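You operate a simulated robot arm through the tools that you are given. There is no shell and no other tool.

The job below is to be done with a simulated robot arm. You get a single attempt, and the scene is never put back.

JOB
Mount the green hank taut on the swift and clip its end.
Fine: push the sliding peg right in first, draw it out after; the yarn clip goes in the white cup by the swift; the other hanks stay; the table's other dials, levers and buttons end as they began.

The check looks at the end state, three seconds after you hand in, the way a careful person would. Anything else that was tipped, shoved, dropped, spilled or broken makes it a failure.

ROBOT AND FRAMES
A 7-joint arm with a two-finger parallel gripper, fixed in place. Base frame: the origin is at the foot of the arm, x ahead of it, y to its left, z up. Readings come in m, degrees, newtons and seconds.
With the tool pointing down near the work surface it reaches from about 0.34 to 0.58 m from the base axis. Its first joint turns from -143.0 to 143.0 degrees. Payload 3 kg.
Tool frame: the origin (TCP) lies between the finger pads and is the grasp point; the fingertips stand 0.03 m ahead of it; z points along the fingers, y is the line along which they close. Largest opening 0.094 m; finger width 0.028, thickness 0.01; the body of the gripper, 0.05 by 0.096 m, starts 0.055 m behind the TCP.
Orientation is told as [roll, pitch, yaw] about the base's x, y, z axes, in that order, counted from this pose: with the fingers straight down and closing along the base's y, the tool's x points along the base's -x, its y along +y and its z along -z.

CONTROLS
- The arm moves only by the tool send_rows. Its argument "deltas" is a list of rows, each a list of 7 numbers: the shift along the tool's x, y, z in m, then the turn, a rotation vector about the tool's x, y, z in degrees, then the finger opening in m, from 0 to 0.094. In form: [[x, y, z, wx, wy, wz, gripper], ...]. A call has 1 to 20 rows; each row shifts and turns the commanded pose from where the row before left it, along the tool's axes as they then stand. Rows are played at 5 a second. More than 0.05 m and 8.6 degrees between two rows, or a gripper value outside its range, and nothing of the call is played. Where a pose cannot be reached the arm comes as near as it can. A force on the tool above 40 N (or 10 N above the force at the start of the call, whichever is more), or a blocked arm, ends the call early, and 0.2 s more pass. The fingers move at their own pace (about 0.072 m/s each) and stop on an object; they squeeze with about 34 N. The grip force told is the motor's: it shows also when the fingers shut on nothing. Time passes only in rows, and 0.2 s behind the last, so rows that do not move let the fingers close. It gives the time, the measured TCP pose, the force on the tool (base axes), the opening and the grip force at its end, in the units of the frame above (readings bear some noise), with the torque about the TCP (base axes, N m) and any sound that the robot's microphone picked up.
- Cameras (640 x 400 px; columns grow to the right, rows downward): "scene" is fixed at [0.0497, -0.5006, 1.3823]; the picture's right is [0.66, -0.75, 0.00], its down [-0.34, -0.30, -0.89] and it looks along [0.67, 0.59, -0.45] (base axes); focal length 327 px, centre (320, 200). "wrist" rides on the gripper at [0.076, 0.014, -0.103] in the tool frame; the picture's right is [-0.18, 0.98, 0.00], its down [-0.75, -0.14, -0.64] and it looks along [-0.63, -0.12, 0.77] (tool axes); focal length 243 px, centre (320, 200). There is no depth. A picture from a camera that has moved, and an enlarged one, comes with that camera's place and axes in the base frame and with its lens.
- get_image(camera): a new picture of that camera. It takes no simulated time.
- inspect(camera, box): a new picture of the part [left, top, right, bottom] of that camera's present view, enlarged. It takes no simulated time.
- sign_off(): hands the job in; it is judged then, once.

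Places have to be worked out from the pictures, the camera data and where the tool is seen. Open the gripper and draw the arm clear of the work before you hand the job in, unless the task says otherwise.

The tools are called after "Call:" as name(argument=value, ...) on one line, values as JSON. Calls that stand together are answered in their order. send_rows: Moves the arm, as the interface text tells. Its arguments: {"type":"object","properties":{"deltas":{"type":"array"}},"required":["deltas"]} The other tools are called the same way: get_image (camera) takes a picture; inspect (camera, box) takes an enlarged picture of a part of a camera's view; sign_off () hands the job in.

At the start:

```text
t: 0.0
eef_pos: [0.4518, 0.2682, 1.12]
orientation: [0.0, 0.0, 0.0]
wrist_force: [0.7, -0.1, -0.6]
torque: [0.04, 0.02, -0.02]
width: 0.0939
grip_force: 0.1
```

scene: 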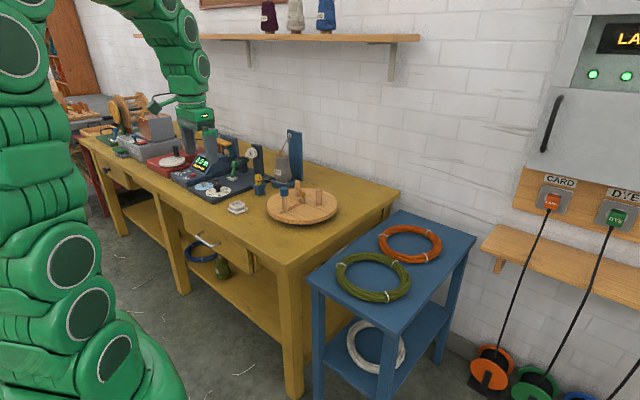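
wrist: 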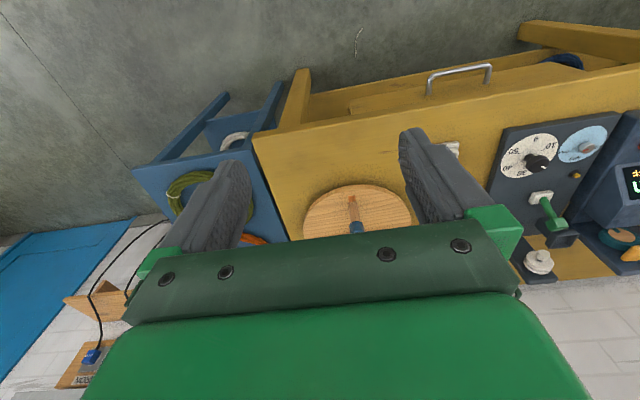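

I start by looking closely at the swift, the cart with the hanks, and the bench before moving.

Call:
inspect(camera="scene", box=[220, 120, 360, 230])

Call:
inspect(camera="scene", box=[300, 200, 480, 320])

Call:
inspect(camera="scene", box=[70, 80, 270, 220])

Call:
inspect(camera="wrist", box=[240, 120, 500, 280])

```text
3.64 times, centred on (290, 175) of scene
camera zoom: at [0.0497, -0.5006, 1.3823], right [0.66, -0.75, 0.0], down [-0.34, -0.3, -0.89], along [0.67, 0.59, -0.45], focal length 1188 px, centre (429, 291)
```

zoom: 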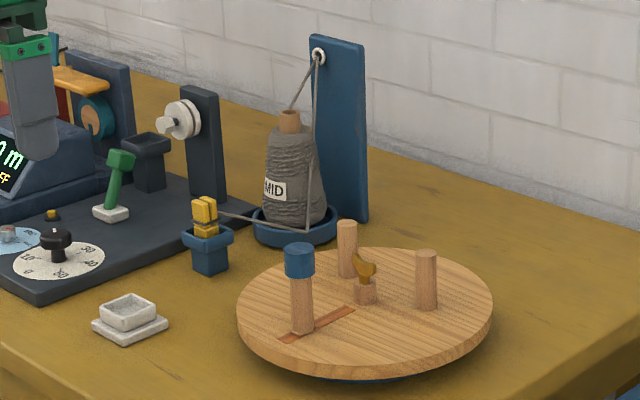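

```text
3.33 times, centred on (390, 260) of scene
camera zoom: at [0.0497, -0.5006, 1.3823], right [0.66, -0.75, 0.0], down [-0.34, -0.3, -0.89], along [0.67, 0.59, -0.45], focal length 1089 px, centre (87, 0)
```

zoom: 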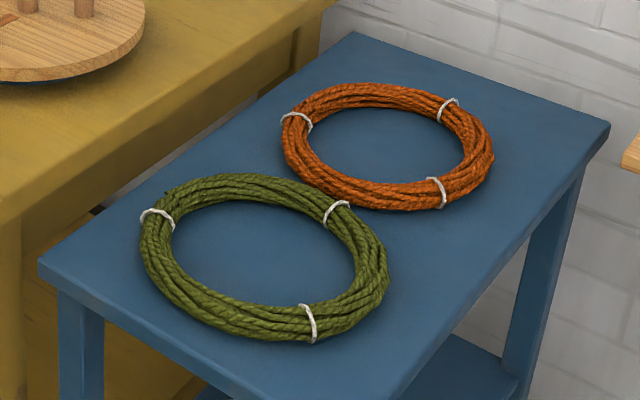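

```text
2.86 times, centred on (170, 150) of scene
camera zoom: at [0.0497, -0.5006, 1.3823], right [0.66, -0.75, 0.0], down [-0.34, -0.3, -0.89], along [0.67, 0.59, -0.45], focal length 934 px, centre (749, 343)
```

zoom: 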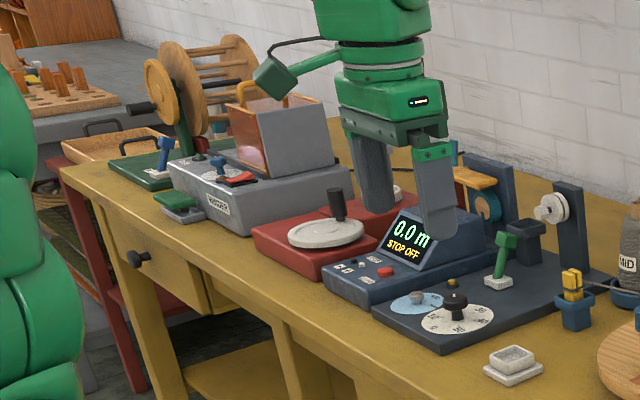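

```text
2.46 times, centred on (370, 200) of wrist
camera zoom: at [0.3762, 0.2819, 1.2215], right [0.18, 0.98, 0.0], down [0.75, -0.14, 0.64], along [0.63, -0.12, -0.77], focal length 597 px, centre (197, 200)
```

zoom: 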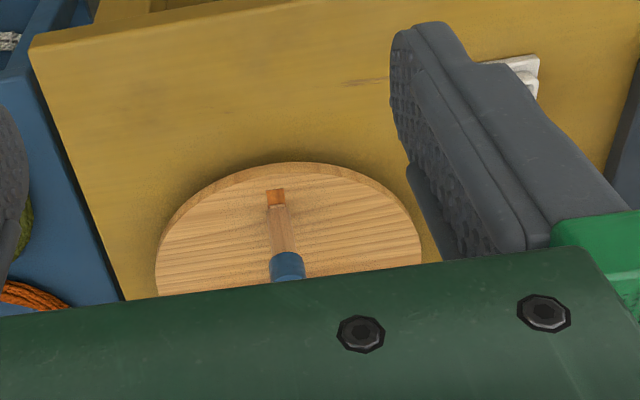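

The table top triangulates to about z≈0.74, with the swift around (0.8, 0.3) and the green hank around (0.70, -0.13). I move forward at height to see the swift better and test the reach.

Call:
send_rows(deltas=[[-0.03, 0, 0, 0, 0, 0, 0.094], [-0.03, 0, 0, 0, 0, 0, 0.094], [-0.03, 0, 0, 0, 0, 0, 0.094], [-0.03, 0, 0, 0, 0, 0, 0.094], [0, 0, 0, 0, 0, 0, 0.094]])

Call:
get_image(camera="wrist")

Call:
get_image(camera="scene")

```text
t: 1.2
eef_pos: [0.572, 0.2709, 1.1189]
orientation: [0.1, 0.0, 0.0]
wrist_force: [0.1, 0.5, -0.3]
torque: [0.0, 0.0, 0.01]
width: 0.094
grip_force: 0.0
```

```text
taken
camera wrist: at [0.4964, 0.2833, 1.2207], right [0.18, 0.98, 0.0], down [0.75, -0.14, 0.64], along [0.63, -0.12, -0.77], focal length 243 px, centre (320, 200)
```

wrist: 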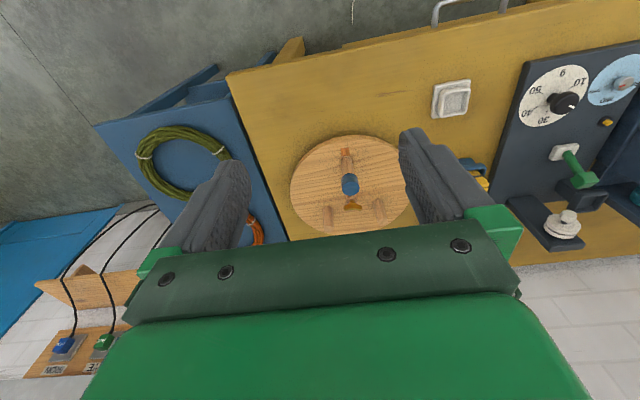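

```text
taken
```

scene: 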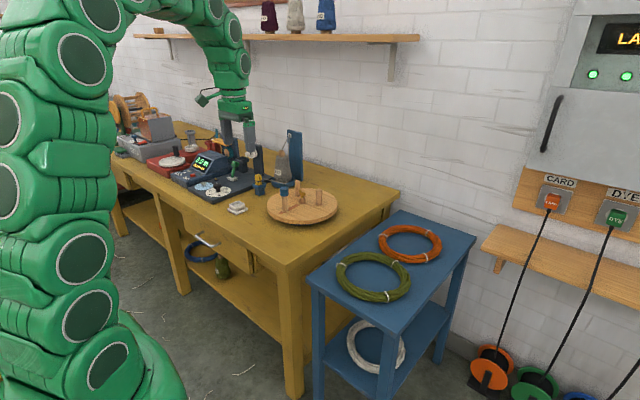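

The arm follows past 0.6 m at this height. I continue forward to look down on the swift from closer.

Call:
send_rows(deltas=[[-0.03, 0, 0.01, 0, 0, 0, 0.094], [-0.03, 0, 0.01, 0, 0, 0, 0.094], [-0.03, 0, 0.01, 0, 0, 0, 0.094], [-0.03, 0, 0.01, 0, 0, 0, 0.094], [0, 0, 0, 0, 0, 0, 0.094]])

Call:
get_image(camera="wrist")

Call:
inspect(camera="wrist", box=[250, 60, 500, 220])

```text
t: 2.4
eef_pos: [0.6924, 0.2718, 1.0794]
orientation: [0.0, -0.1, 0.0]
wrist_force: [-0.7, -0.3, -0.1]
torque: [0.01, -0.02, 0.0]
width: 0.094
grip_force: 0.2
```

```text
taken
camera wrist: at [0.6162, 0.2837, 1.1823], right [0.18, 0.98, 0.0], down [0.75, -0.14, 0.64], along [0.63, -0.12, -0.77], focal length 243 px, centre (320, 200)
```

wrist: 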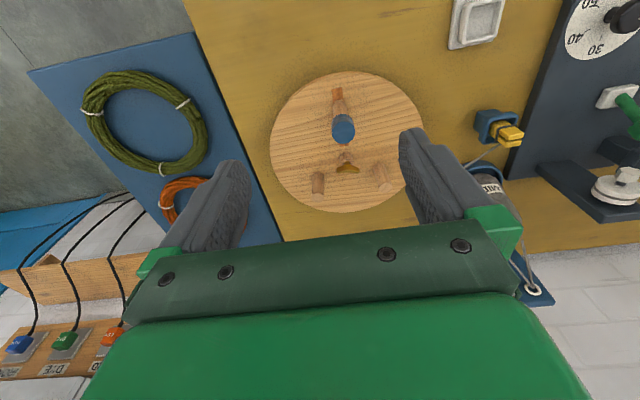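

```text
2.50 times, centred on (375, 140) of wrist
camera zoom: at [0.6162, 0.2837, 1.1823], right [0.18, 0.98, 0.0], down [0.75, -0.14, 0.64], along [0.63, -0.12, -0.77], focal length 606 px, centre (182, 350)
```

zoom: 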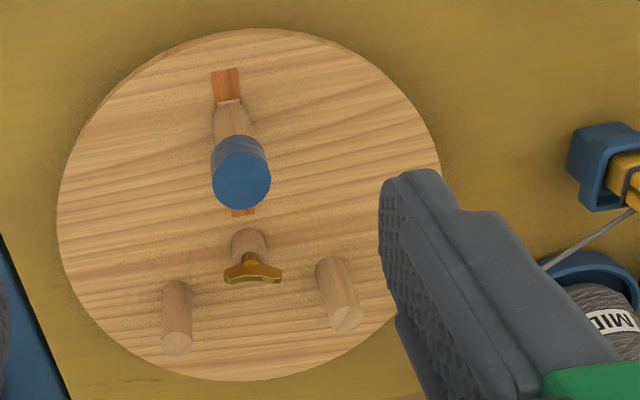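

The swift disc (top z≈0.81, centre ≈(0.83,0.29)) has two fixed pegs at the far side and a blue-capped sliding peg in a radial slot running x≈0.72–0.81. I zoom on the hank, the clip and the cup.

Call:
inspect(camera="wrist", box=[20, 30, 250, 240])

Call:
inspect(camera="wrist", box=[420, 0, 640, 190])

Call:
inspect(camera="scene", box=[225, 160, 305, 220])

Call:
inspect(camera="scene", box=[260, 170, 350, 230])

```text
1.90 times, centred on (135, 135) of wrist
camera zoom: at [0.6162, 0.2837, 1.1823], right [0.18, 0.98, 0.0], down [0.75, -0.14, 0.64], along [0.63, -0.12, -0.77], focal length 462 px, centre (672, 324)
```

zoom: 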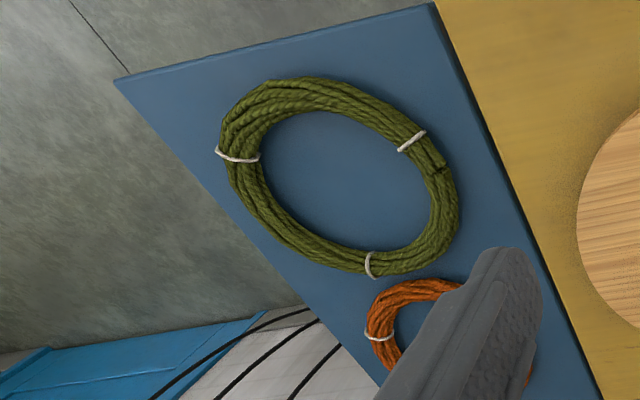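

```text
2.11 times, centred on (530, 95) of wrist
camera zoom: at [0.6162, 0.2837, 1.1823], right [0.18, 0.98, 0.0], down [0.75, -0.14, 0.64], along [0.63, -0.12, -0.77], focal length 511 px, centre (-122, 421)
```

zoom: 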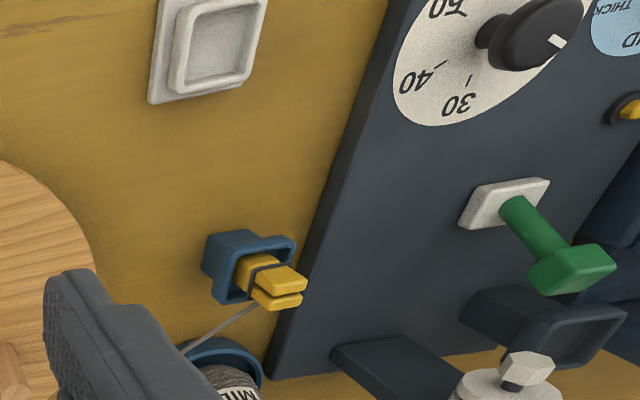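

```text
6.67 times, centred on (265, 190) of scene
camera zoom: at [0.0497, -0.5006, 1.3823], right [0.66, -0.75, 0.0], down [-0.34, -0.3, -0.89], along [0.67, 0.59, -0.45], focal length 2179 px, centre (687, 267)
```

zoom: 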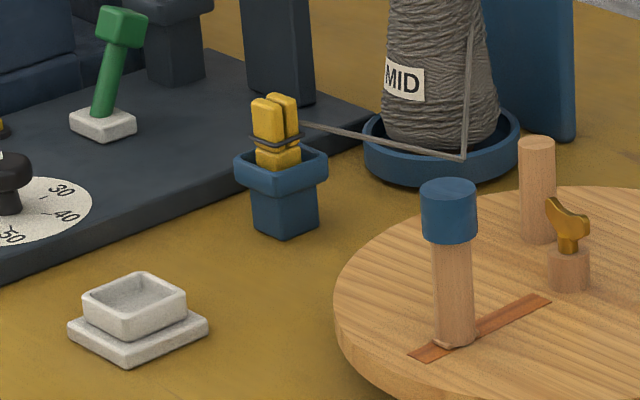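

```text
6.67 times, centred on (305, 200) of scene
camera zoom: at [0.0497, -0.5006, 1.3823], right [0.66, -0.75, 0.0], down [-0.34, -0.3, -0.89], along [0.67, 0.59, -0.45], focal length 2179 px, centre (420, 200)
```

zoom: 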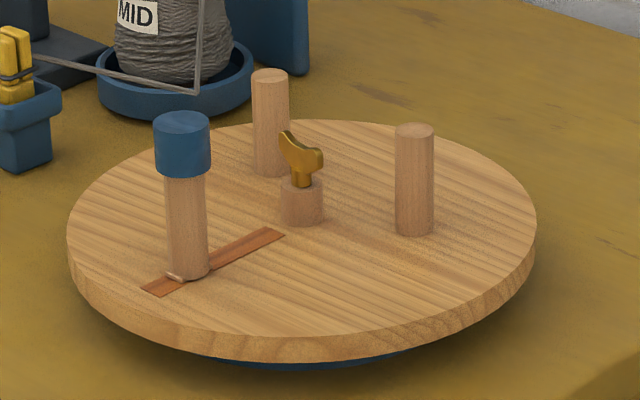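

The blue cap's top works out at about (0.75, 0.29, 0.896). I move above it, tool down, and check whether the arm reaches.

Call:
send_rows(deltas=[[-0.02, 0.006, 0.02, 0, 0, 0, 0.094], [-0.02, 0.006, 0.02, 0, 0, 0, 0.094], [-0.018, 0.006, 0.02, 0, 0, 0, 0.094], [0, 0, 0.02, 0, 0, 0, 0.094], [0, 0, 0.02, 0, 0, 0, 0.094], [0, 0, 0, 0, 0, 0, 0.094]])

Call:
get_image(camera="wrist")

Call:
inspect(camera="scene", box=[210, 100, 370, 240])

```text
t: 3.8
eef_pos: [0.7537, 0.2867, 0.9797]
orientation: [0.0, 0.0, 0.0]
wrist_force: [0.1, -0.3, -0.7]
torque: [0.03, 0.03, 0.01]
width: 0.094
grip_force: 0.1
```

```text
taken
camera wrist: at [0.6769, 0.3001, 1.0816], right [0.18, 0.98, 0.0], down [0.75, -0.14, 0.64], along [0.63, -0.12, -0.77], focal length 243 px, centre (320, 200)
```

wrist: 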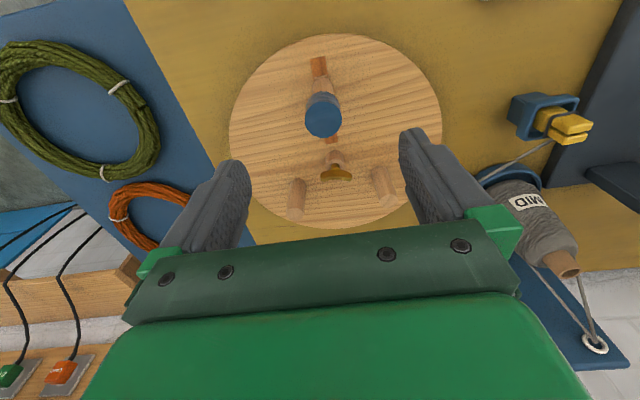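

```text
2.86 times, centred on (290, 170) of scene
camera zoom: at [0.0497, -0.5006, 1.3823], right [0.66, -0.75, 0.0], down [-0.34, -0.3, -0.89], along [0.67, 0.59, -0.45], focal length 934 px, centre (406, 286)
```

zoom: 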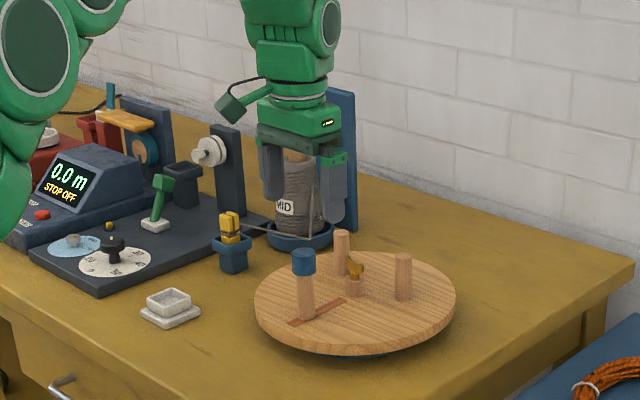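

The reach is good and the cap sits at about (0.7505, 0.2895). I lower the open fingers around the blue cap.

Call:
send_rows(deltas=[[0.003, 0.003, 0.025, 0, 0, 0, 0.094], [0, 0, 0.025, 0, 0, 0, 0.094], [0, 0, 0.025, 0, 0, 0, 0.094], [0, 0, 0.022, 0, 0, 0, 0.094], [0, 0, 0, 0, 0, 0, 0.094]])

Call:
get_image(camera="wrist")

Call:
inspect(camera="scene", box=[240, 130, 370, 230])

```text
t: 5.0
eef_pos: [0.7477, 0.2899, 0.8834]
orientation: [-0.1, 0.1, -0.1]
wrist_force: [-0.9, 0.6, -0.5]
torque: [0.02, 0.01, 0.04]
width: 0.094
grip_force: 0.0
```

```text
taken
camera wrist: at [0.6703, 0.3023, 0.9847], right [0.18, 0.98, 0.0], down [0.75, -0.14, 0.64], along [0.63, -0.12, -0.77], focal length 243 px, centre (320, 200)
```

wrist: 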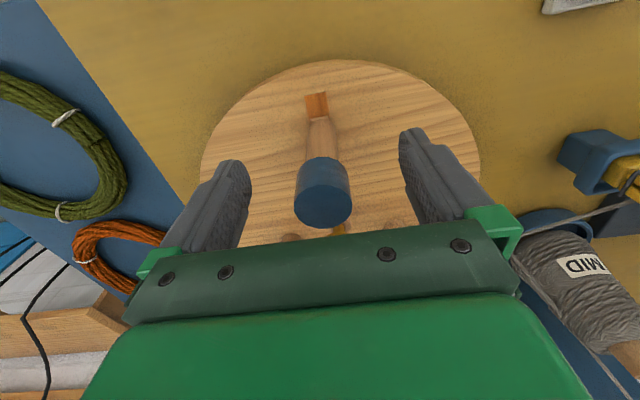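

```text
4.00 times, centred on (305, 180) of scene
camera zoom: at [0.0497, -0.5006, 1.3823], right [0.66, -0.75, 0.0], down [-0.34, -0.3, -0.89], along [0.67, 0.59, -0.45], focal length 1307 px, centre (380, 280)
```

zoom: 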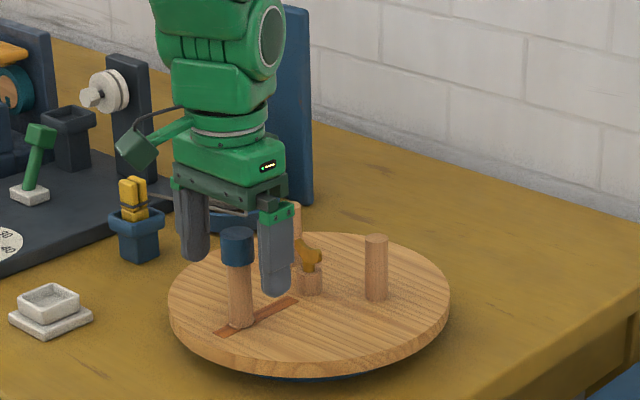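

The cap is centred between the fingers; I close the grip on it with still rows.

Call:
send_rows(deltas=[[-0.002, 0, 0, 0, 0, 0, 0.06], [0, 0, 0, 0, 0, 0, 0.02], [0, 0, 0, 0, 0, 0, 0.02], [0, 0, 0, 0, 0, 0, 0.02]])

```text
t: 6.0
eef_pos: [0.7485, 0.29, 0.8823]
orientation: [0.0, 0.1, 0.0]
wrist_force: [0.8, -0.3, -0.3]
torque: [0.0, 0.17, 0.04]
width: 0.0301
grip_force: 45.1
```

The fingers hold the 30 mm cap. I now push the peg inwards (+x) in small steps until it meets its stop.

Call:
send_rows(deltas=[[-0.008, 0, 0, 0, 0, 0, 0.02], [-0.008, 0, 0, 0, 0, 0, 0.02], [-0.008, 0, 0, 0, 0, 0, 0.02], [-0.006, 0, 0, 0, 0, 0, 0.02], [0, 0, 0, 0, 0, 0, 0.02]])

Call:
inspect(camera="scene", box=[260, 160, 350, 230])

```text
t: 7.2
eef_pos: [0.7796, 0.2898, 0.8815]
orientation: [0.0, -0.2, 0.0]
wrist_force: [-0.1, -12.3, 23.9]
torque: [-0.12, 0.21, -0.66]
width: 0.0301
grip_force: 44.9
```

```text
5.71 times, centred on (305, 195) of scene
camera zoom: at [0.0497, -0.5006, 1.3823], right [0.66, -0.75, 0.0], down [-0.34, -0.3, -0.89], along [0.67, 0.59, -0.45], focal length 1868 px, centre (406, 229)
```

zoom: 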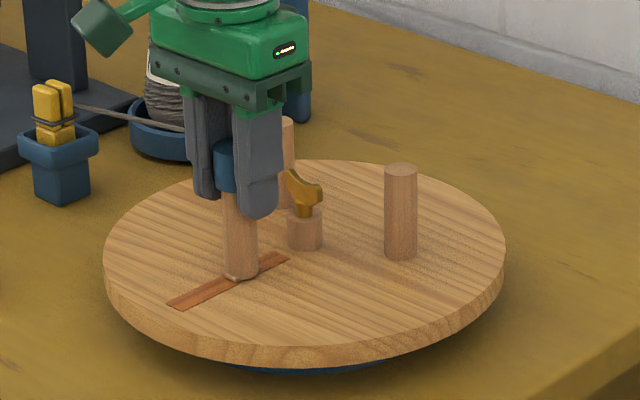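

The peg slid about 31 mm, but the tool feels −12 N in y and +24 N in z, so my line is slightly off the slot. I ease off in those directions and read again.

Call:
send_rows(deltas=[[0, -0.001, -0.001, 0, 0, 0, 0.02], [0, 0, 0, 0, 0, 0, 0.02]])

Call:
inspect(camera="wrist", box=[220, 60, 440, 240])

```text
t: 7.8
eef_pos: [0.779, 0.2912, 0.8809]
orientation: [0.0, 0.0, 0.1]
wrist_force: [2.5, 1.9, 9.6]
torque: [0.04, -1.34, 0.09]
width: 0.0297
grip_force: 45.4
```

```text
2.22 times, centred on (330, 150) of wrist
camera zoom: at [0.7026, 0.3032, 0.9843], right [0.18, 0.98, 0.0], down [0.75, -0.14, 0.64], along [0.63, -0.12, -0.77], focal length 539 px, centre (298, 311)
```

zoom: 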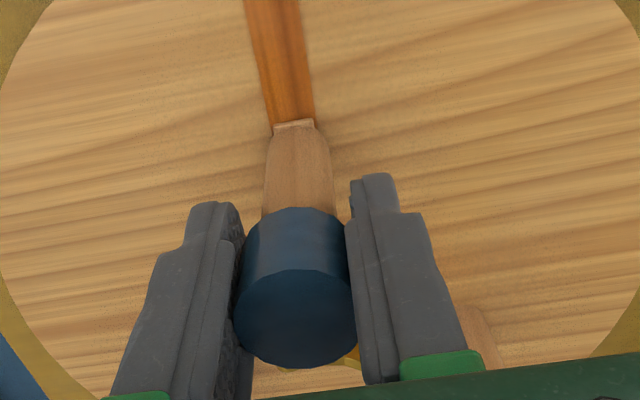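

The side load is gone. I keep pushing inward in small steps toward the inner stop.

Call:
send_rows(deltas=[[-0.004, 0, -0.0005, 0, 0, 0, 0.02], [-0.004, 0, 0, 0, 0, 0, 0.02], [-0.004, 0, 0, 0, 0, 0, 0.02], [0, 0, 0, 0, 0, 0, 0.02]])

Call:
inspect(camera="scene", box=[260, 160, 350, 230])

```text
t: 8.8
eef_pos: [0.7914, 0.2896, 0.8825]
orientation: [0.1, 0.0, 0.1]
wrist_force: [-0.9, 16.2, 6.1]
torque: [0.13, -0.22, 0.73]
width: 0.0301
grip_force: 45.1
```

```text
5.71 times, centred on (305, 195) of scene
camera zoom: at [0.0497, -0.5006, 1.3823], right [0.66, -0.75, 0.0], down [-0.34, -0.3, -0.89], along [0.67, 0.59, -0.45], focal length 1868 px, centre (406, 229)
```

zoom: 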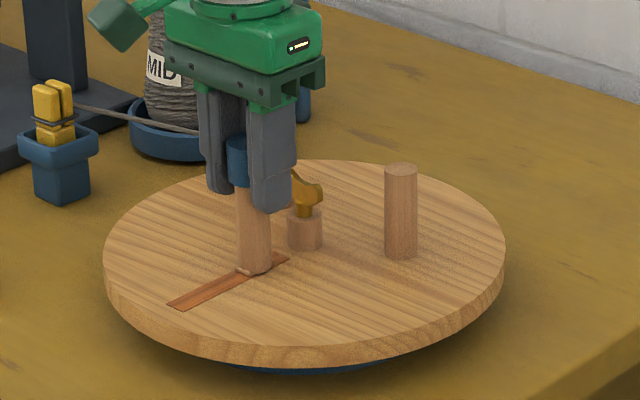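

About 15 mm of slot remains. I relieve the y load by 1 mm and continue.

Call:
send_rows(deltas=[[-0.002, 0.001, 0, 0, 0, 0, 0.02], [-0.003, 0, 0, 0, 0, 0, 0.02], [-0.003, 0, 0, 0, 0, 0, 0.02], [0, 0, 0, 0, 0, 0, 0.02]])

Call:
inspect(camera="scene", box=[260, 160, 350, 230])

```text
t: 9.8
eef_pos: [0.7981, 0.2894, 0.8823]
orientation: [-0.1, 0.2, -0.1]
wrist_force: [-2.2, 5.1, -30.5]
torque: [0.12, -0.09, 0.16]
width: 0.0297
grip_force: 45.3
```

```text
5.71 times, centred on (305, 195) of scene
camera zoom: at [0.0497, -0.5006, 1.3823], right [0.66, -0.75, 0.0], down [-0.34, -0.3, -0.89], along [0.67, 0.59, -0.45], focal length 1868 px, centre (406, 229)
```

zoom: 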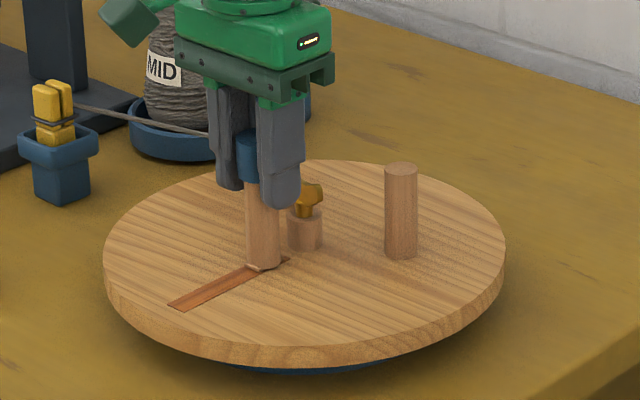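

Nearly at the inner end. The tool is being pulled down, so I lower by 1 mm and press on gently.

Call:
send_rows(deltas=[[0, 0, 0.001, 0, 0, 0, 0.02], [-0.003, 0, 0, 0, 0, 0, 0.02], [-0.003, 0, 0, 0, 0, 0, 0.02], [0, 0, 0, 0, 0, 0, 0.02]])

Call:
inspect(camera="scene", box=[260, 160, 350, 230])

```text
t: 10.7
eef_pos: [0.8047, 0.29, 0.8835]
orientation: [-0.1, 0.4, 0.0]
wrist_force: [-1.8, -0.1, -5.0]
torque: [0.05, 0.22, -0.01]
width: 0.0297
grip_force: 44.9
stopped in row 4: the force on the tool passed its limit at 44 N (the readings are from after the stop); the commanded pose is now the measured one
```

```text
5.71 times, centred on (305, 195) of scene
camera zoom: at [0.0497, -0.5006, 1.3823], right [0.66, -0.75, 0.0], down [-0.34, -0.3, -0.89], along [0.67, 0.59, -0.45], focal length 1868 px, centre (406, 229)
```

zoom: 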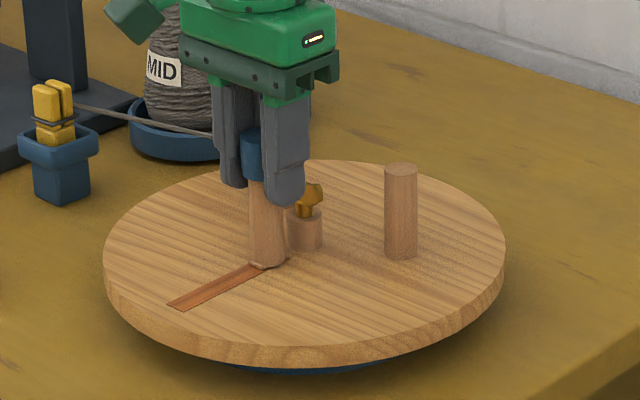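

It stopped with 44 N at x≈0.805, probably the stop. I make one more small push to confirm.

Call:
send_rows(deltas=[[-0.0015, 0, 0, 0, 0, 0, 0.02], [-0.0015, 0, 0, 0, 0, 0, 0.02], [0, 0, 0, 0, 0, 0, 0.02]])

Call:
inspect(camera="wrist", box=[220, 40, 440, 240])

Call:
inspect(camera="scene", box=[275, 180, 325, 220])

```text
t: 11.4
eef_pos: [0.8033, 0.2926, 0.8819]
orientation: [-0.1, 0.6, 0.1]
wrist_force: [-5.4, -2.3, 0.9]
torque: [0.07, 0.91, -0.06]
width: 0.0297
grip_force: 45.2
stopped in row 3: the force on the tool passed its limit at 41 N (the readings are from after the stop); the commanded pose is now the measured one
```

```text
2.00 times, centred on (330, 140) of wrist
camera zoom: at [0.7295, 0.305, 0.9854], right [0.18, 0.98, 0.0], down [0.76, -0.14, 0.63], along [0.62, -0.12, -0.77], focal length 485 px, centre (300, 320)
```

zoom: 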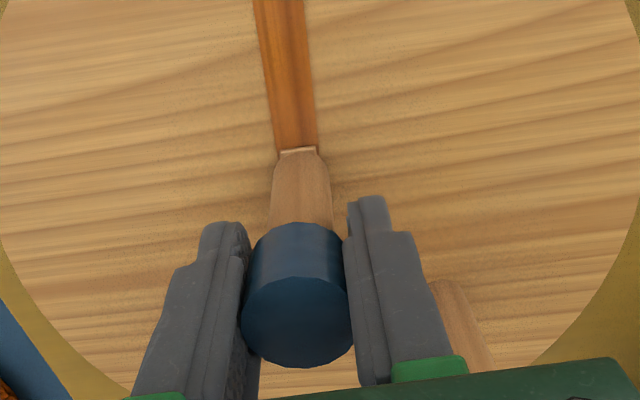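

```text
10.00 times, centred on (300, 200) of scene
camera zoom: at [0.0497, -0.5006, 1.3823], right [0.66, -0.75, 0.0], down [-0.34, -0.3, -0.89], along [0.67, 0.59, -0.45], focal length 3268 px, centre (520, 200)
```

zoom: 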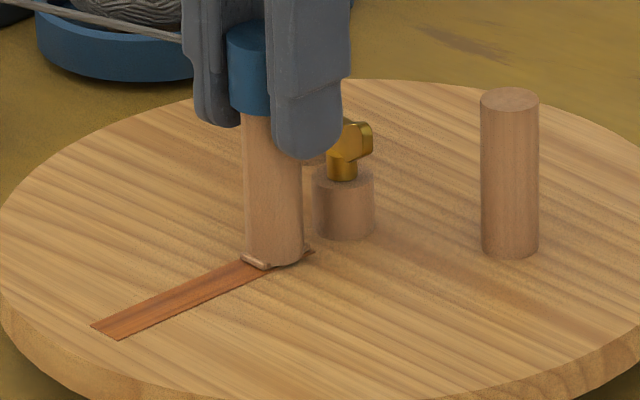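

The shoe sits against the slot's inner end: the peg is fully in at x≈0.805. I release and rise straight up.

Call:
send_rows(deltas=[[0, 0, 0, 0, 0, 0, 0.05], [0, 0, 0, 0, 0, 0, 0.08], [0, 0, 0, 0, 0, 0, 0.08], [0, 0, -0.03, 0, 0, 0, 0.08], [0, 0, -0.04, 0, 0, 0, 0.08], [0, 0, -0.04, 0, 0, 0, 0.08], [0, 0, -0.04, 0, 0, 0, 0.08], [0, 0, 0, 0, 0, 0, 0.08]])

Call:
inspect(camera="scene", box=[260, 170, 350, 230])

Call:
get_image(camera="wrist")

```text
t: 13.2
eef_pos: [0.8067, 0.2936, 1.0312]
orientation: [-0.1, 0.5, 0.0]
wrist_force: [0.1, 0.1, -0.4]
torque: [-0.01, -0.05, -0.01]
width: 0.08
grip_force: 0.0
```

```text
6.67 times, centred on (305, 200) of scene
camera zoom: at [0.0497, -0.5006, 1.3823], right [0.66, -0.75, 0.0], down [-0.34, -0.3, -0.89], along [0.67, 0.59, -0.45], focal length 2179 px, centre (420, 200)
```

zoom: 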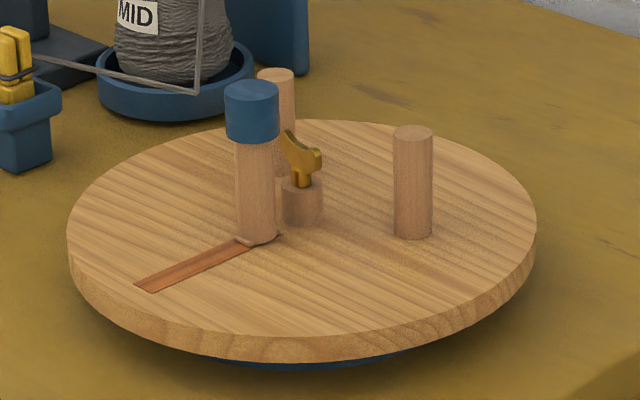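

```text
taken
camera wrist: at [0.7319, 0.3067, 1.1339], right [0.18, 0.98, 0.0], down [0.76, -0.14, 0.63], along [0.62, -0.12, -0.77], focal length 243 px, centre (320, 200)
```

wrist: 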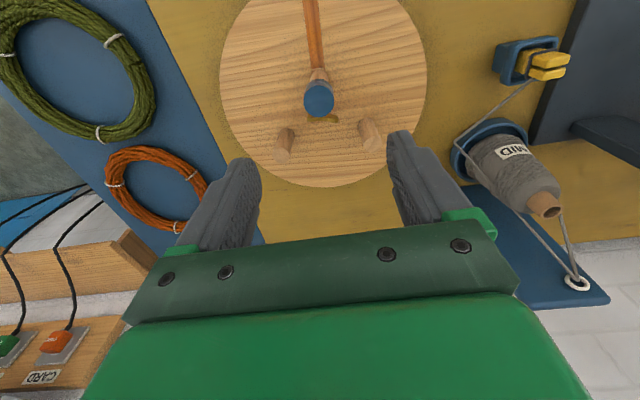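

The peg is in. Fixed pegs are at about (0.87, 0.234) and (0.87, 0.341). Now I fly over to view the green hank from above.

Call:
send_rows(deltas=[[0.0187, -0.039, 0, 0, 0, 0, 0.094], [0.0187, -0.039, 0, 0, 0, 0, 0.094], [0.0187, -0.039, 0, 0, 0, 0, 0.094], [0.0187, -0.039, 0, 0, 0, 0, 0.094], [0.0187, -0.039, 0, 0, 0, 0, 0.094], [0.0187, -0.039, 0, 0, 0, 0, 0.094], [0.0187, -0.039, 0, 0, 0, 0, 0.094], [0.0187, -0.039, 0, 0, 0, 0, 0.094], [0.0187, -0.039, 0, 0, 0, 0, 0.094], [0.0187, -0.039, 0, 0, 0, 0, 0.094], [0, 0, 0, 0, 0, 0, 0.094]])

Call:
get_image(camera="wrist")

Call:
get_image(camera="scene")

```text
t: 15.6
eef_pos: [0.6197, -0.0987, 1.0351]
orientation: [-0.1, 0.6, 0.0]
wrist_force: [0.7, 0.3, -0.1]
torque: [0.03, 0.01, 0.01]
width: 0.094
grip_force: 0.0
```

```text
taken
camera wrist: at [0.5455, -0.0858, 1.1374], right [0.18, 0.98, 0.0], down [0.76, -0.14, 0.63], along [0.62, -0.12, -0.77], focal length 243 px, centre (320, 200)
```

wrist: 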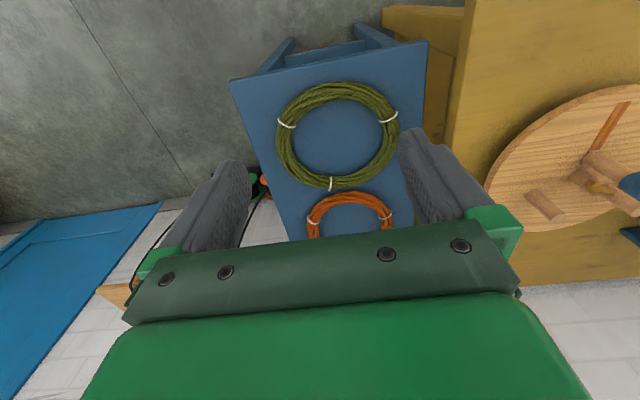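

```text
taken
```

scene: 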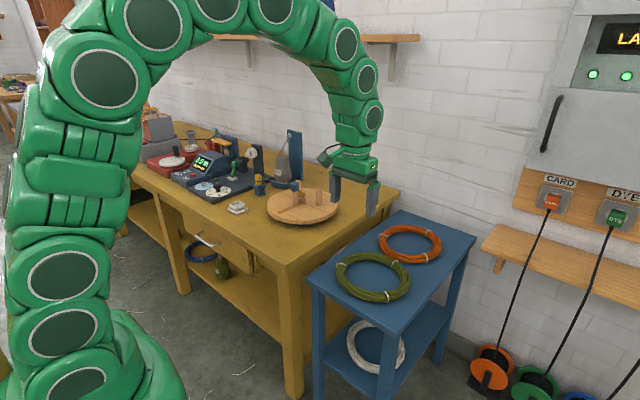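

The hank is about (0.742, −0.096), z≈0.72, with inner radius ≈0.085 m, which suits the swift's pegs. I plan to grip it at its near-right side (−135° direction), so I yaw the tool by 45° and move above that point.

Call:
send_rows(deltas=[[0, 0, 0, 0, -0.6, 0, 0.06], [0, 0, 0, 0, 0, 7.5, 0.06], [0, 0, 0, 0, 0, 7.5, 0.06], [0, 0, 0, 0, 0, 7.5, 0.06], [0, 0, 0, 0, 0, 7.5, 0.06], [0, 0, 0, 0, 0, 7.5, 0.06], [0, 0, 0, 0, 0, 7.5, 0.06], [-0.028, -0.0045, 0.03, 0, 0, 0, 0.06], [-0.028, -0.0045, 0.03, 0, 0, 0, 0.06], [-0.028, -0.0045, 0.03, 0, 0, 0, 0.06], [0, 0, 0.03, 0, 0, 0, 0.06], [0, 0, 0, 0, 0, 0, 0.06]])

Call:
get_image(camera="wrist")

Call:
inspect(camera="scene", box=[300, 140, 480, 320])

```text
t: 18.2
eef_pos: [0.6697, -0.169, 0.9171]
orientation: [-0.1, -0.1, -45.0]
wrist_force: [-0.4, -0.5, -0.6]
torque: [0.0, 0.03, -0.04]
width: 0.0599
grip_force: 0.0
```

```text
taken
camera wrist: at [0.6259, -0.1059, 1.0185], right [0.82, 0.57, 0.0], down [0.43, -0.63, 0.64], along [0.36, -0.53, -0.77], focal length 243 px, centre (320, 200)
```

wrist: 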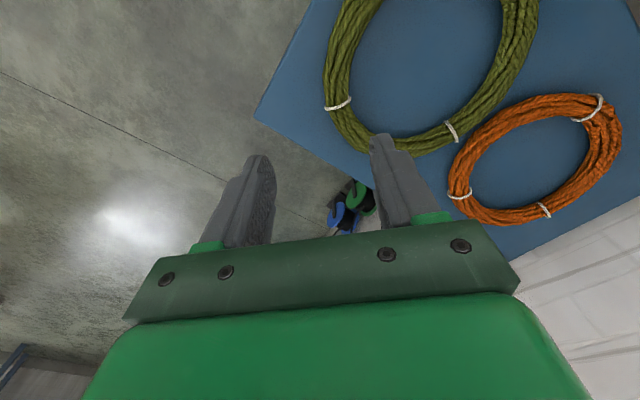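

```text
2.22 times, centred on (390, 230) of scene
camera zoom: at [0.0497, -0.5006, 1.3823], right [0.66, -0.75, 0.0], down [-0.34, -0.3, -0.89], along [0.67, 0.59, -0.45], focal length 726 px, centre (164, 133)
```

zoom: 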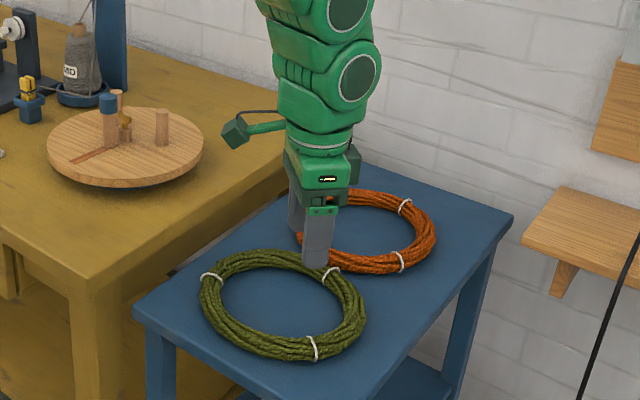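

The hank's centre refines to about (0.746, −0.094), with a tie near −124°. I yaw 10° more to avoid the tie and come down to look at the fingers straddling the strand.

Call:
send_rows(deltas=[[0, 0, 0, 0, 0, 5, 0.06], [0, 0, 0, 0, 0, 5, 0.06], [0.018, 0.0065, 0.025, 0, 0, 0, 0.06], [0, 0, 0.025, 0, 0, 0, 0.06], [0, 0, 0.025, 0, 0, 0, 0.06], [0, 0, 0.025, 0, 0, 0, 0.06], [0, 0, 0, 0, 0, 0, 0.06]])

Call:
get_image(camera="wrist")

Call:
inspect(camera="scene", box=[320, 200, 430, 320])

```text
t: 19.8
eef_pos: [0.6639, -0.1497, 0.815]
orientation: [0.0, -0.2, -54.9]
wrist_force: [-0.3, -0.5, -0.3]
torque: [0.02, 0.02, -0.02]
width: 0.0597
grip_force: 0.0
```

```text
taken
camera wrist: at [0.6319, -0.0802, 0.9169], right [0.91, 0.41, 0.0], down [0.32, -0.7, 0.64], along [0.27, -0.59, -0.76], focal length 243 px, centre (320, 200)
```

wrist: 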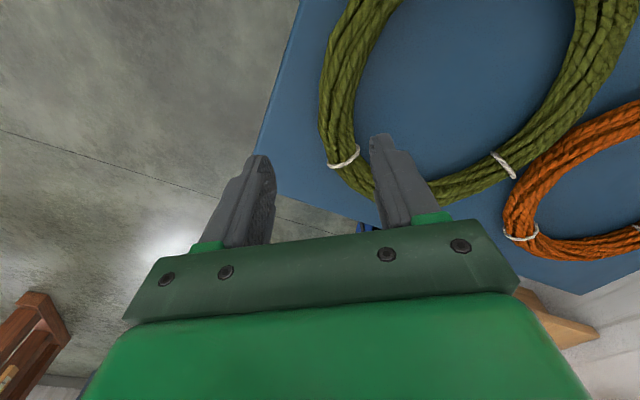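

```text
3.33 times, centred on (375, 260) of scene
camera zoom: at [0.0497, -0.5006, 1.3823], right [0.66, -0.75, 0.0], down [-0.34, -0.3, -0.89], along [0.67, 0.59, -0.45], focal length 1089 px, centre (137, 0)
```

zoom: 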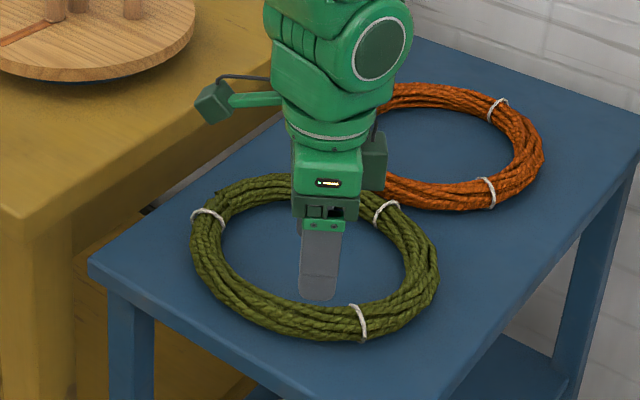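

Both views agree the tool should go 12 mm inward, with the hank's tube centre near z≈0.72. I correct that and lower the fingers astride the tube, stopping short of the cart.

Call:
send_rows(deltas=[[0, 0.012, 0, 0, 0, 0, 0.06], [0, 0, 0.02, 0, 0, 0, 0.06], [0, 0, 0.02, 0, 0, 0, 0.06], [0, 0, 0.01, 0, 0, 0, 0.06], [0, 0, 0, 0, 0, 0, 0.06]])

Call:
get_image(camera="wrist")

Call:
inspect(camera="scene", box=[340, 250, 420, 320])

```text
t: 21.0
eef_pos: [0.6742, -0.1411, 0.7655]
orientation: [-0.2, 0.0, -54.8]
wrist_force: [-0.2, 1.0, 0.9]
torque: [0.04, 0.02, -0.02]
width: 0.0601
grip_force: 0.0
```

```text
taken
camera wrist: at [0.6421, -0.0718, 0.8669], right [0.91, 0.41, 0.0], down [0.32, -0.7, 0.64], along [0.27, -0.59, -0.77], focal length 243 px, centre (320, 200)
```

wrist: 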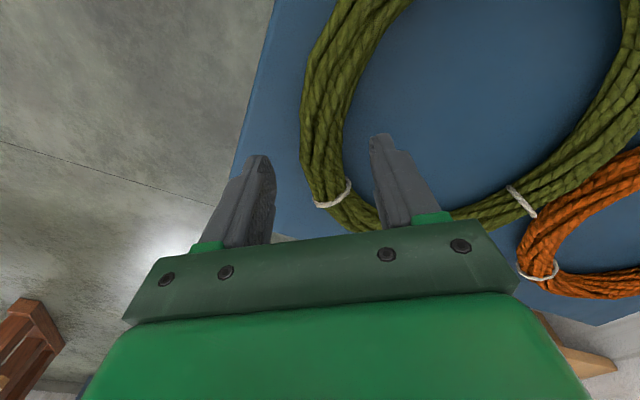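

```text
5.71 times, centred on (380, 285) of scene
camera zoom: at [0.0497, -0.5006, 1.3823], right [0.66, -0.75, 0.0], down [-0.34, -0.3, -0.89], along [0.67, 0.59, -0.45], focal length 1868 px, centre (-23, -286)
```

zoom: 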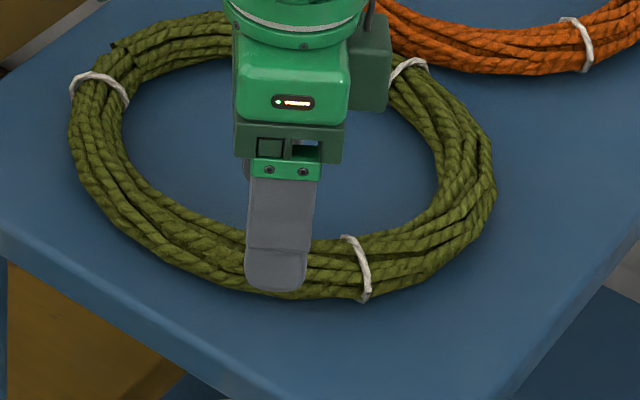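

The tube is centred between the fingers and the tie is clear of them. I lower in small steps to just above the cart, watching for contact.

Call:
send_rows(deltas=[[0, 0, 0.008, 0, 0, 0, 0.06], [0, 0, 0.006, 0, 0, 0, 0.06], [0, 0, 0.005, 0, 0, 0, 0.06], [0, 0, 0.003, 0, 0, 0, 0.06], [0, 0, 0, 0, 0, 0, 0.06]])

Call:
inspect(camera="scene", box=[340, 250, 420, 320])

Call:
inspect(camera="wrist", box=[200, 80, 480, 260])

```text
t: 22.2
eef_pos: [0.6749, -0.142, 0.7424]
orientation: [-0.1, -0.1, -54.9]
wrist_force: [-0.1, -0.5, -0.3]
torque: [0.0, 0.0, 0.02]
width: 0.0602
grip_force: 0.0
```

```text
5.71 times, centred on (380, 285) of scene
camera zoom: at [0.0497, -0.5006, 1.3823], right [0.66, -0.75, 0.0], down [-0.34, -0.3, -0.89], along [0.67, 0.59, -0.45], focal length 1868 px, centre (-23, -286)
```

zoom: 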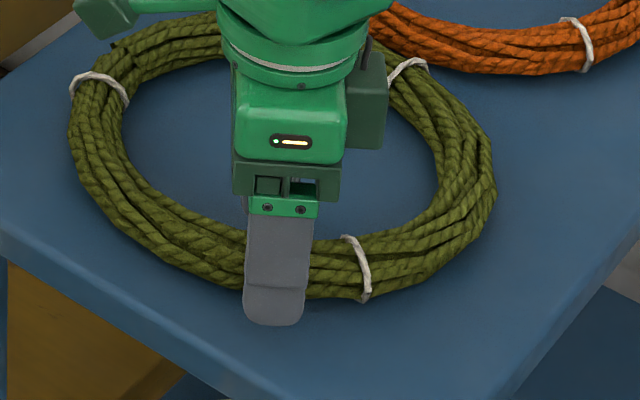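

```text
2.22 times, centred on (340, 170) of wrist
camera zoom: at [0.6427, -0.0723, 0.8448], right [0.91, 0.41, 0.0], down [0.32, -0.7, 0.64], along [0.27, -0.59, -0.77], focal length 539 px, centre (276, 267)
```

zoom: 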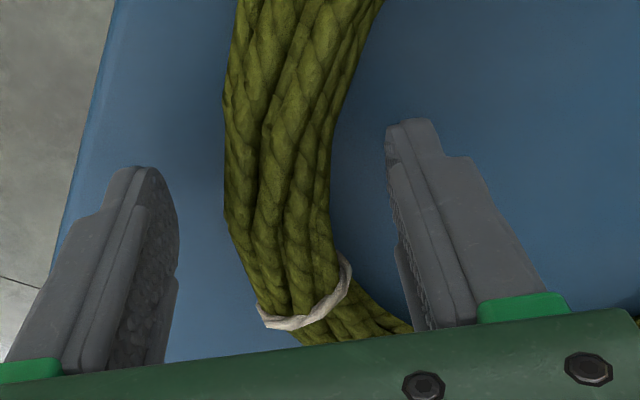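

No contact yet at tips z≈0.712. I lower a few millimetres more at 2 mm per row to find the cart surface gently.

Call:
send_rows(deltas=[[0, 0, 0.002, 0, 0, 0, 0.06], [0, 0, 0.002, 0, 0, 0, 0.06], [0, 0, 0.002, 0, 0, 0, 0.06], [0, 0, 0, 0, 0, 0, 0.06]])

Call:
inspect(camera="scene", box=[350, 270, 400, 310])

```text
t: 23.2
eef_pos: [0.6737, -0.1428, 0.7367]
orientation: [-0.1, -0.2, -54.9]
wrist_force: [0.6, 0.3, -0.7]
torque: [-0.02, -0.03, 0.01]
width: 0.0599
grip_force: 0.0
```

```text
10.00 times, centred on (375, 290) of scene
camera zoom: at [0.0497, -0.5006, 1.3823], right [0.66, -0.75, 0.0], down [-0.34, -0.3, -0.89], along [0.67, 0.59, -0.45], focal length 3268 px, centre (-230, -700)
```

zoom: 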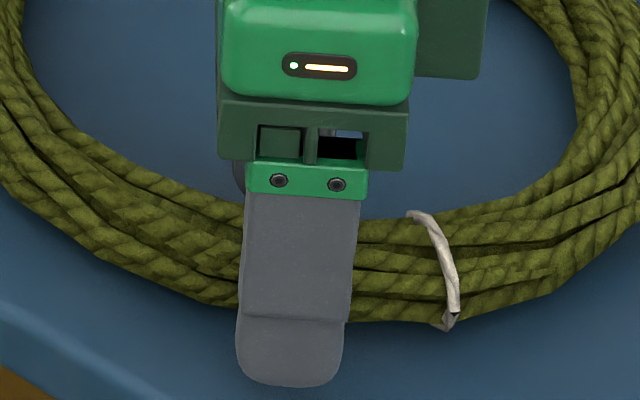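

The fingertips are close to the cart top and cover the tube well. I close the gripper on the hank.

Call:
send_rows(deltas=[[0, 0, 0, 0, 0, 0, 0.04], [0, 0, 0, 0, 0, 0, 0.01], [0, 0, 0, 0, 0, 0, 0.01], [0, 0, 0, 0, 0, 0, 0.01], [0, 0, 0, 0, 0, 0, 0.01]])

Call:
inspect(camera="scene", box=[330, 220, 450, 320])

Call:
get_image(camera="wrist")

```text
t: 24.4
eef_pos: [0.6747, -0.1422, 0.7376]
orientation: [-0.1, -0.1, -54.9]
wrist_force: [0.3, -1.0, 0.7]
torque: [0.07, -0.11, -0.1]
width: 0.0311
grip_force: 34.2
```

```text
4.00 times, centred on (390, 270) of scene
camera zoom: at [0.0497, -0.5006, 1.3823], right [0.66, -0.75, 0.0], down [-0.34, -0.3, -0.89], along [0.67, 0.59, -0.45], focal length 1307 px, centre (40, -80)
```

zoom: 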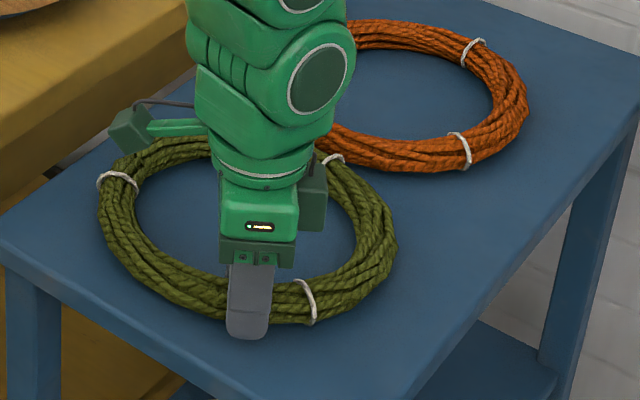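

```text
taken
camera wrist: at [0.6429, -0.0729, 0.8389], right [0.91, 0.41, 0.0], down [0.32, -0.7, 0.64], along [0.27, -0.59, -0.77], focal length 243 px, centre (320, 200)
```

wrist: 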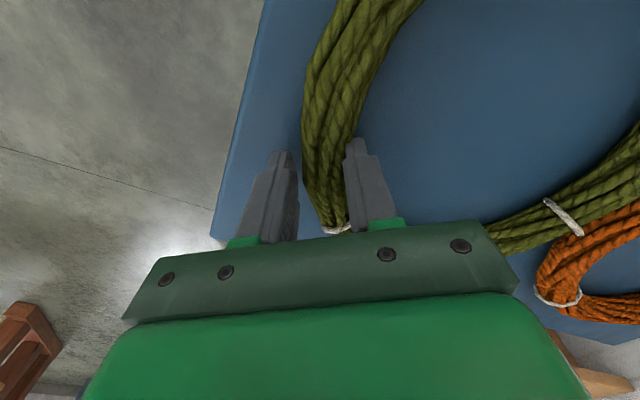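

Gripped at 31 mm width. I lift straight up slowly and check how the hank hangs.

Call:
send_rows(deltas=[[0, 0, -0.01, 0, 0, 0, 0.01], [0, 0, -0.01, 0, 0, 0, 0.01], [0, 0, -0.015, 0, 0, 0, 0.01], [0, 0, -0.02, 0, 0, 0, 0.01], [0, 0, -0.02, 0, 0, 0, 0.01], [0, 0, -0.02, 0, 0, 0, 0.01], [0, 0, 0, 0, 0, 0, 0.01]])

Call:
get_image(camera="scene")

Call:
get_image(camera="wrist")

```text
t: 26.0
eef_pos: [0.6757, -0.1412, 0.8323]
orientation: [-0.1, -0.1, -54.9]
wrist_force: [0.5, 0.4, -1.2]
torque: [-0.06, 0.08, -0.03]
width: 0.0314
grip_force: 34.4
```

```text
taken
```

scene: 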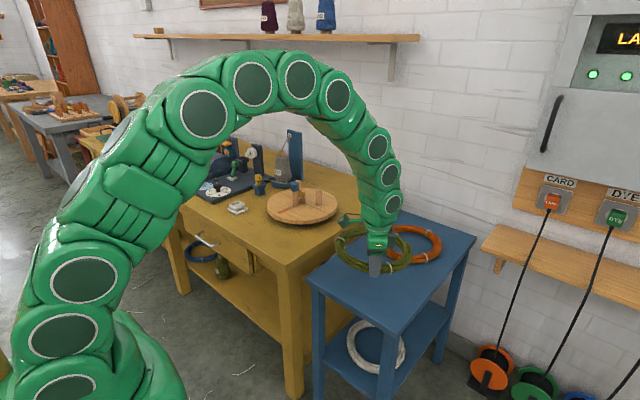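

```text
taken
camera wrist: at [0.6443, -0.0713, 0.9347], right [0.91, 0.41, 0.0], down [0.32, -0.7, 0.64], along [0.27, -0.59, -0.77], focal length 243 px, centre (320, 200)
```

wrist: 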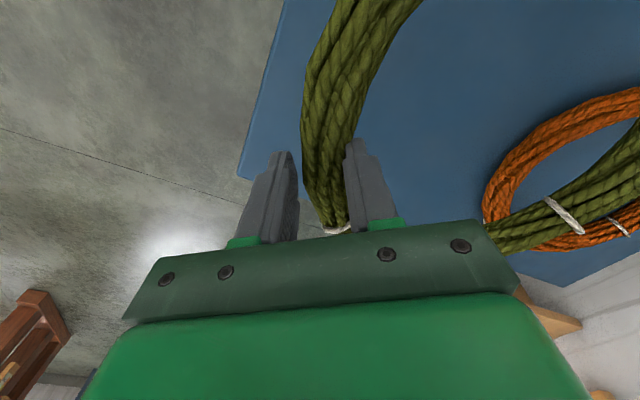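

The hank lifts level and rigid. I raise it to z≈0.98 and carry it over the swift, aiming its centre at about (0.845, 0.288).

Call:
send_rows(deltas=[[0, 0, -0.03, 0, 0, 0, 0.01], [0, 0, -0.04, 0, 0, 0, 0.01], [0, 0, -0.04, 0, 0, 0, 0.01], [0, 0, -0.04, 0, 0, 0, 0.01], [0.0212, 0.0239, 0, 0, 0, 0, 0.01], [0.0212, 0.0239, 0, 0, 0, 0, 0.01], [0.0212, 0.0239, 0, 0, 0, 0, 0.01], [0.0212, 0.0239, 0, 0, 0, 0, 0.01], [0.0212, 0.0239, 0, 0, 0, 0, 0.01], [0.0212, 0.0239, 0, 0, 0, 0, 0.01], [0.0212, 0.0239, 0, 0, 0, 0, 0.01], [0.0212, 0.0239, 0, 0, 0, 0, 0.01], [0.0212, 0.0239, 0, 0, 0, 0, 0.01], [0.0212, 0.0239, 0, 0, 0, 0, 0.01], [0.0212, 0.0239, 0, 0, 0, 0, 0.01], [0.0212, 0.0239, 0, 0, 0, 0, 0.01], [0, 0, 0, 0, 0, 0, 0.01]])

Call:
get_image(camera="scene")

Call:
get_image(camera="wrist")

Call:
inspect(camera="scene", box=[240, 120, 370, 230])

```text
t: 29.6
eef_pos: [0.7632, 0.2351, 0.9843]
orientation: [-0.1, -0.2, -54.9]
wrist_force: [0.3, 0.1, -1.3]
torque: [-0.06, 0.06, -0.01]
width: 0.031
grip_force: 34.3
```

```text
taken
```

scene: 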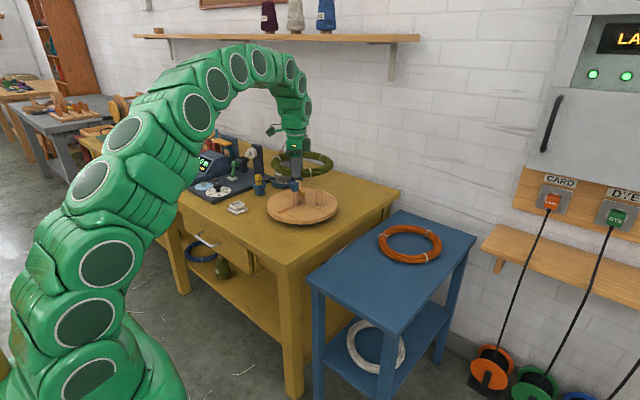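

```text
taken
camera wrist: at [0.7316, 0.3035, 1.0863], right [0.91, 0.41, 0.0], down [0.32, -0.7, 0.64], along [0.27, -0.59, -0.77], focal length 243 px, centre (320, 200)
```

wrist: 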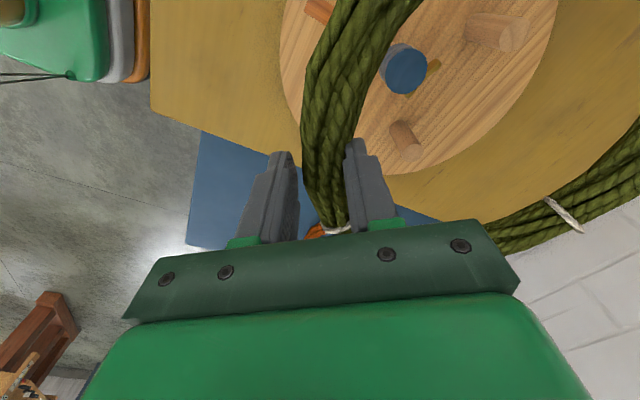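

```text
3.64 times, centred on (305, 175) of scene
camera zoom: at [0.0497, -0.5006, 1.3823], right [0.66, -0.75, 0.0], down [-0.34, -0.3, -0.89], along [0.67, 0.59, -0.45], focal length 1188 px, centre (374, 291)
```

zoom: 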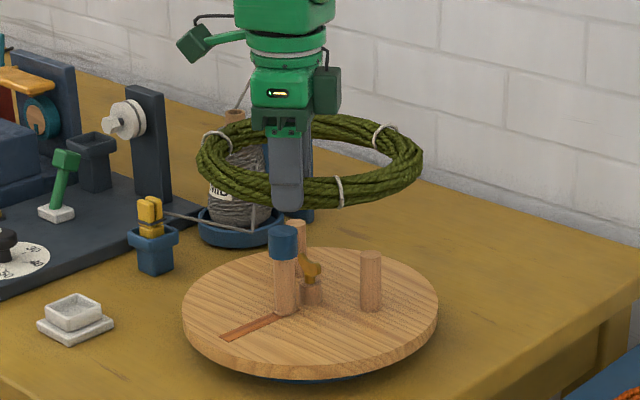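

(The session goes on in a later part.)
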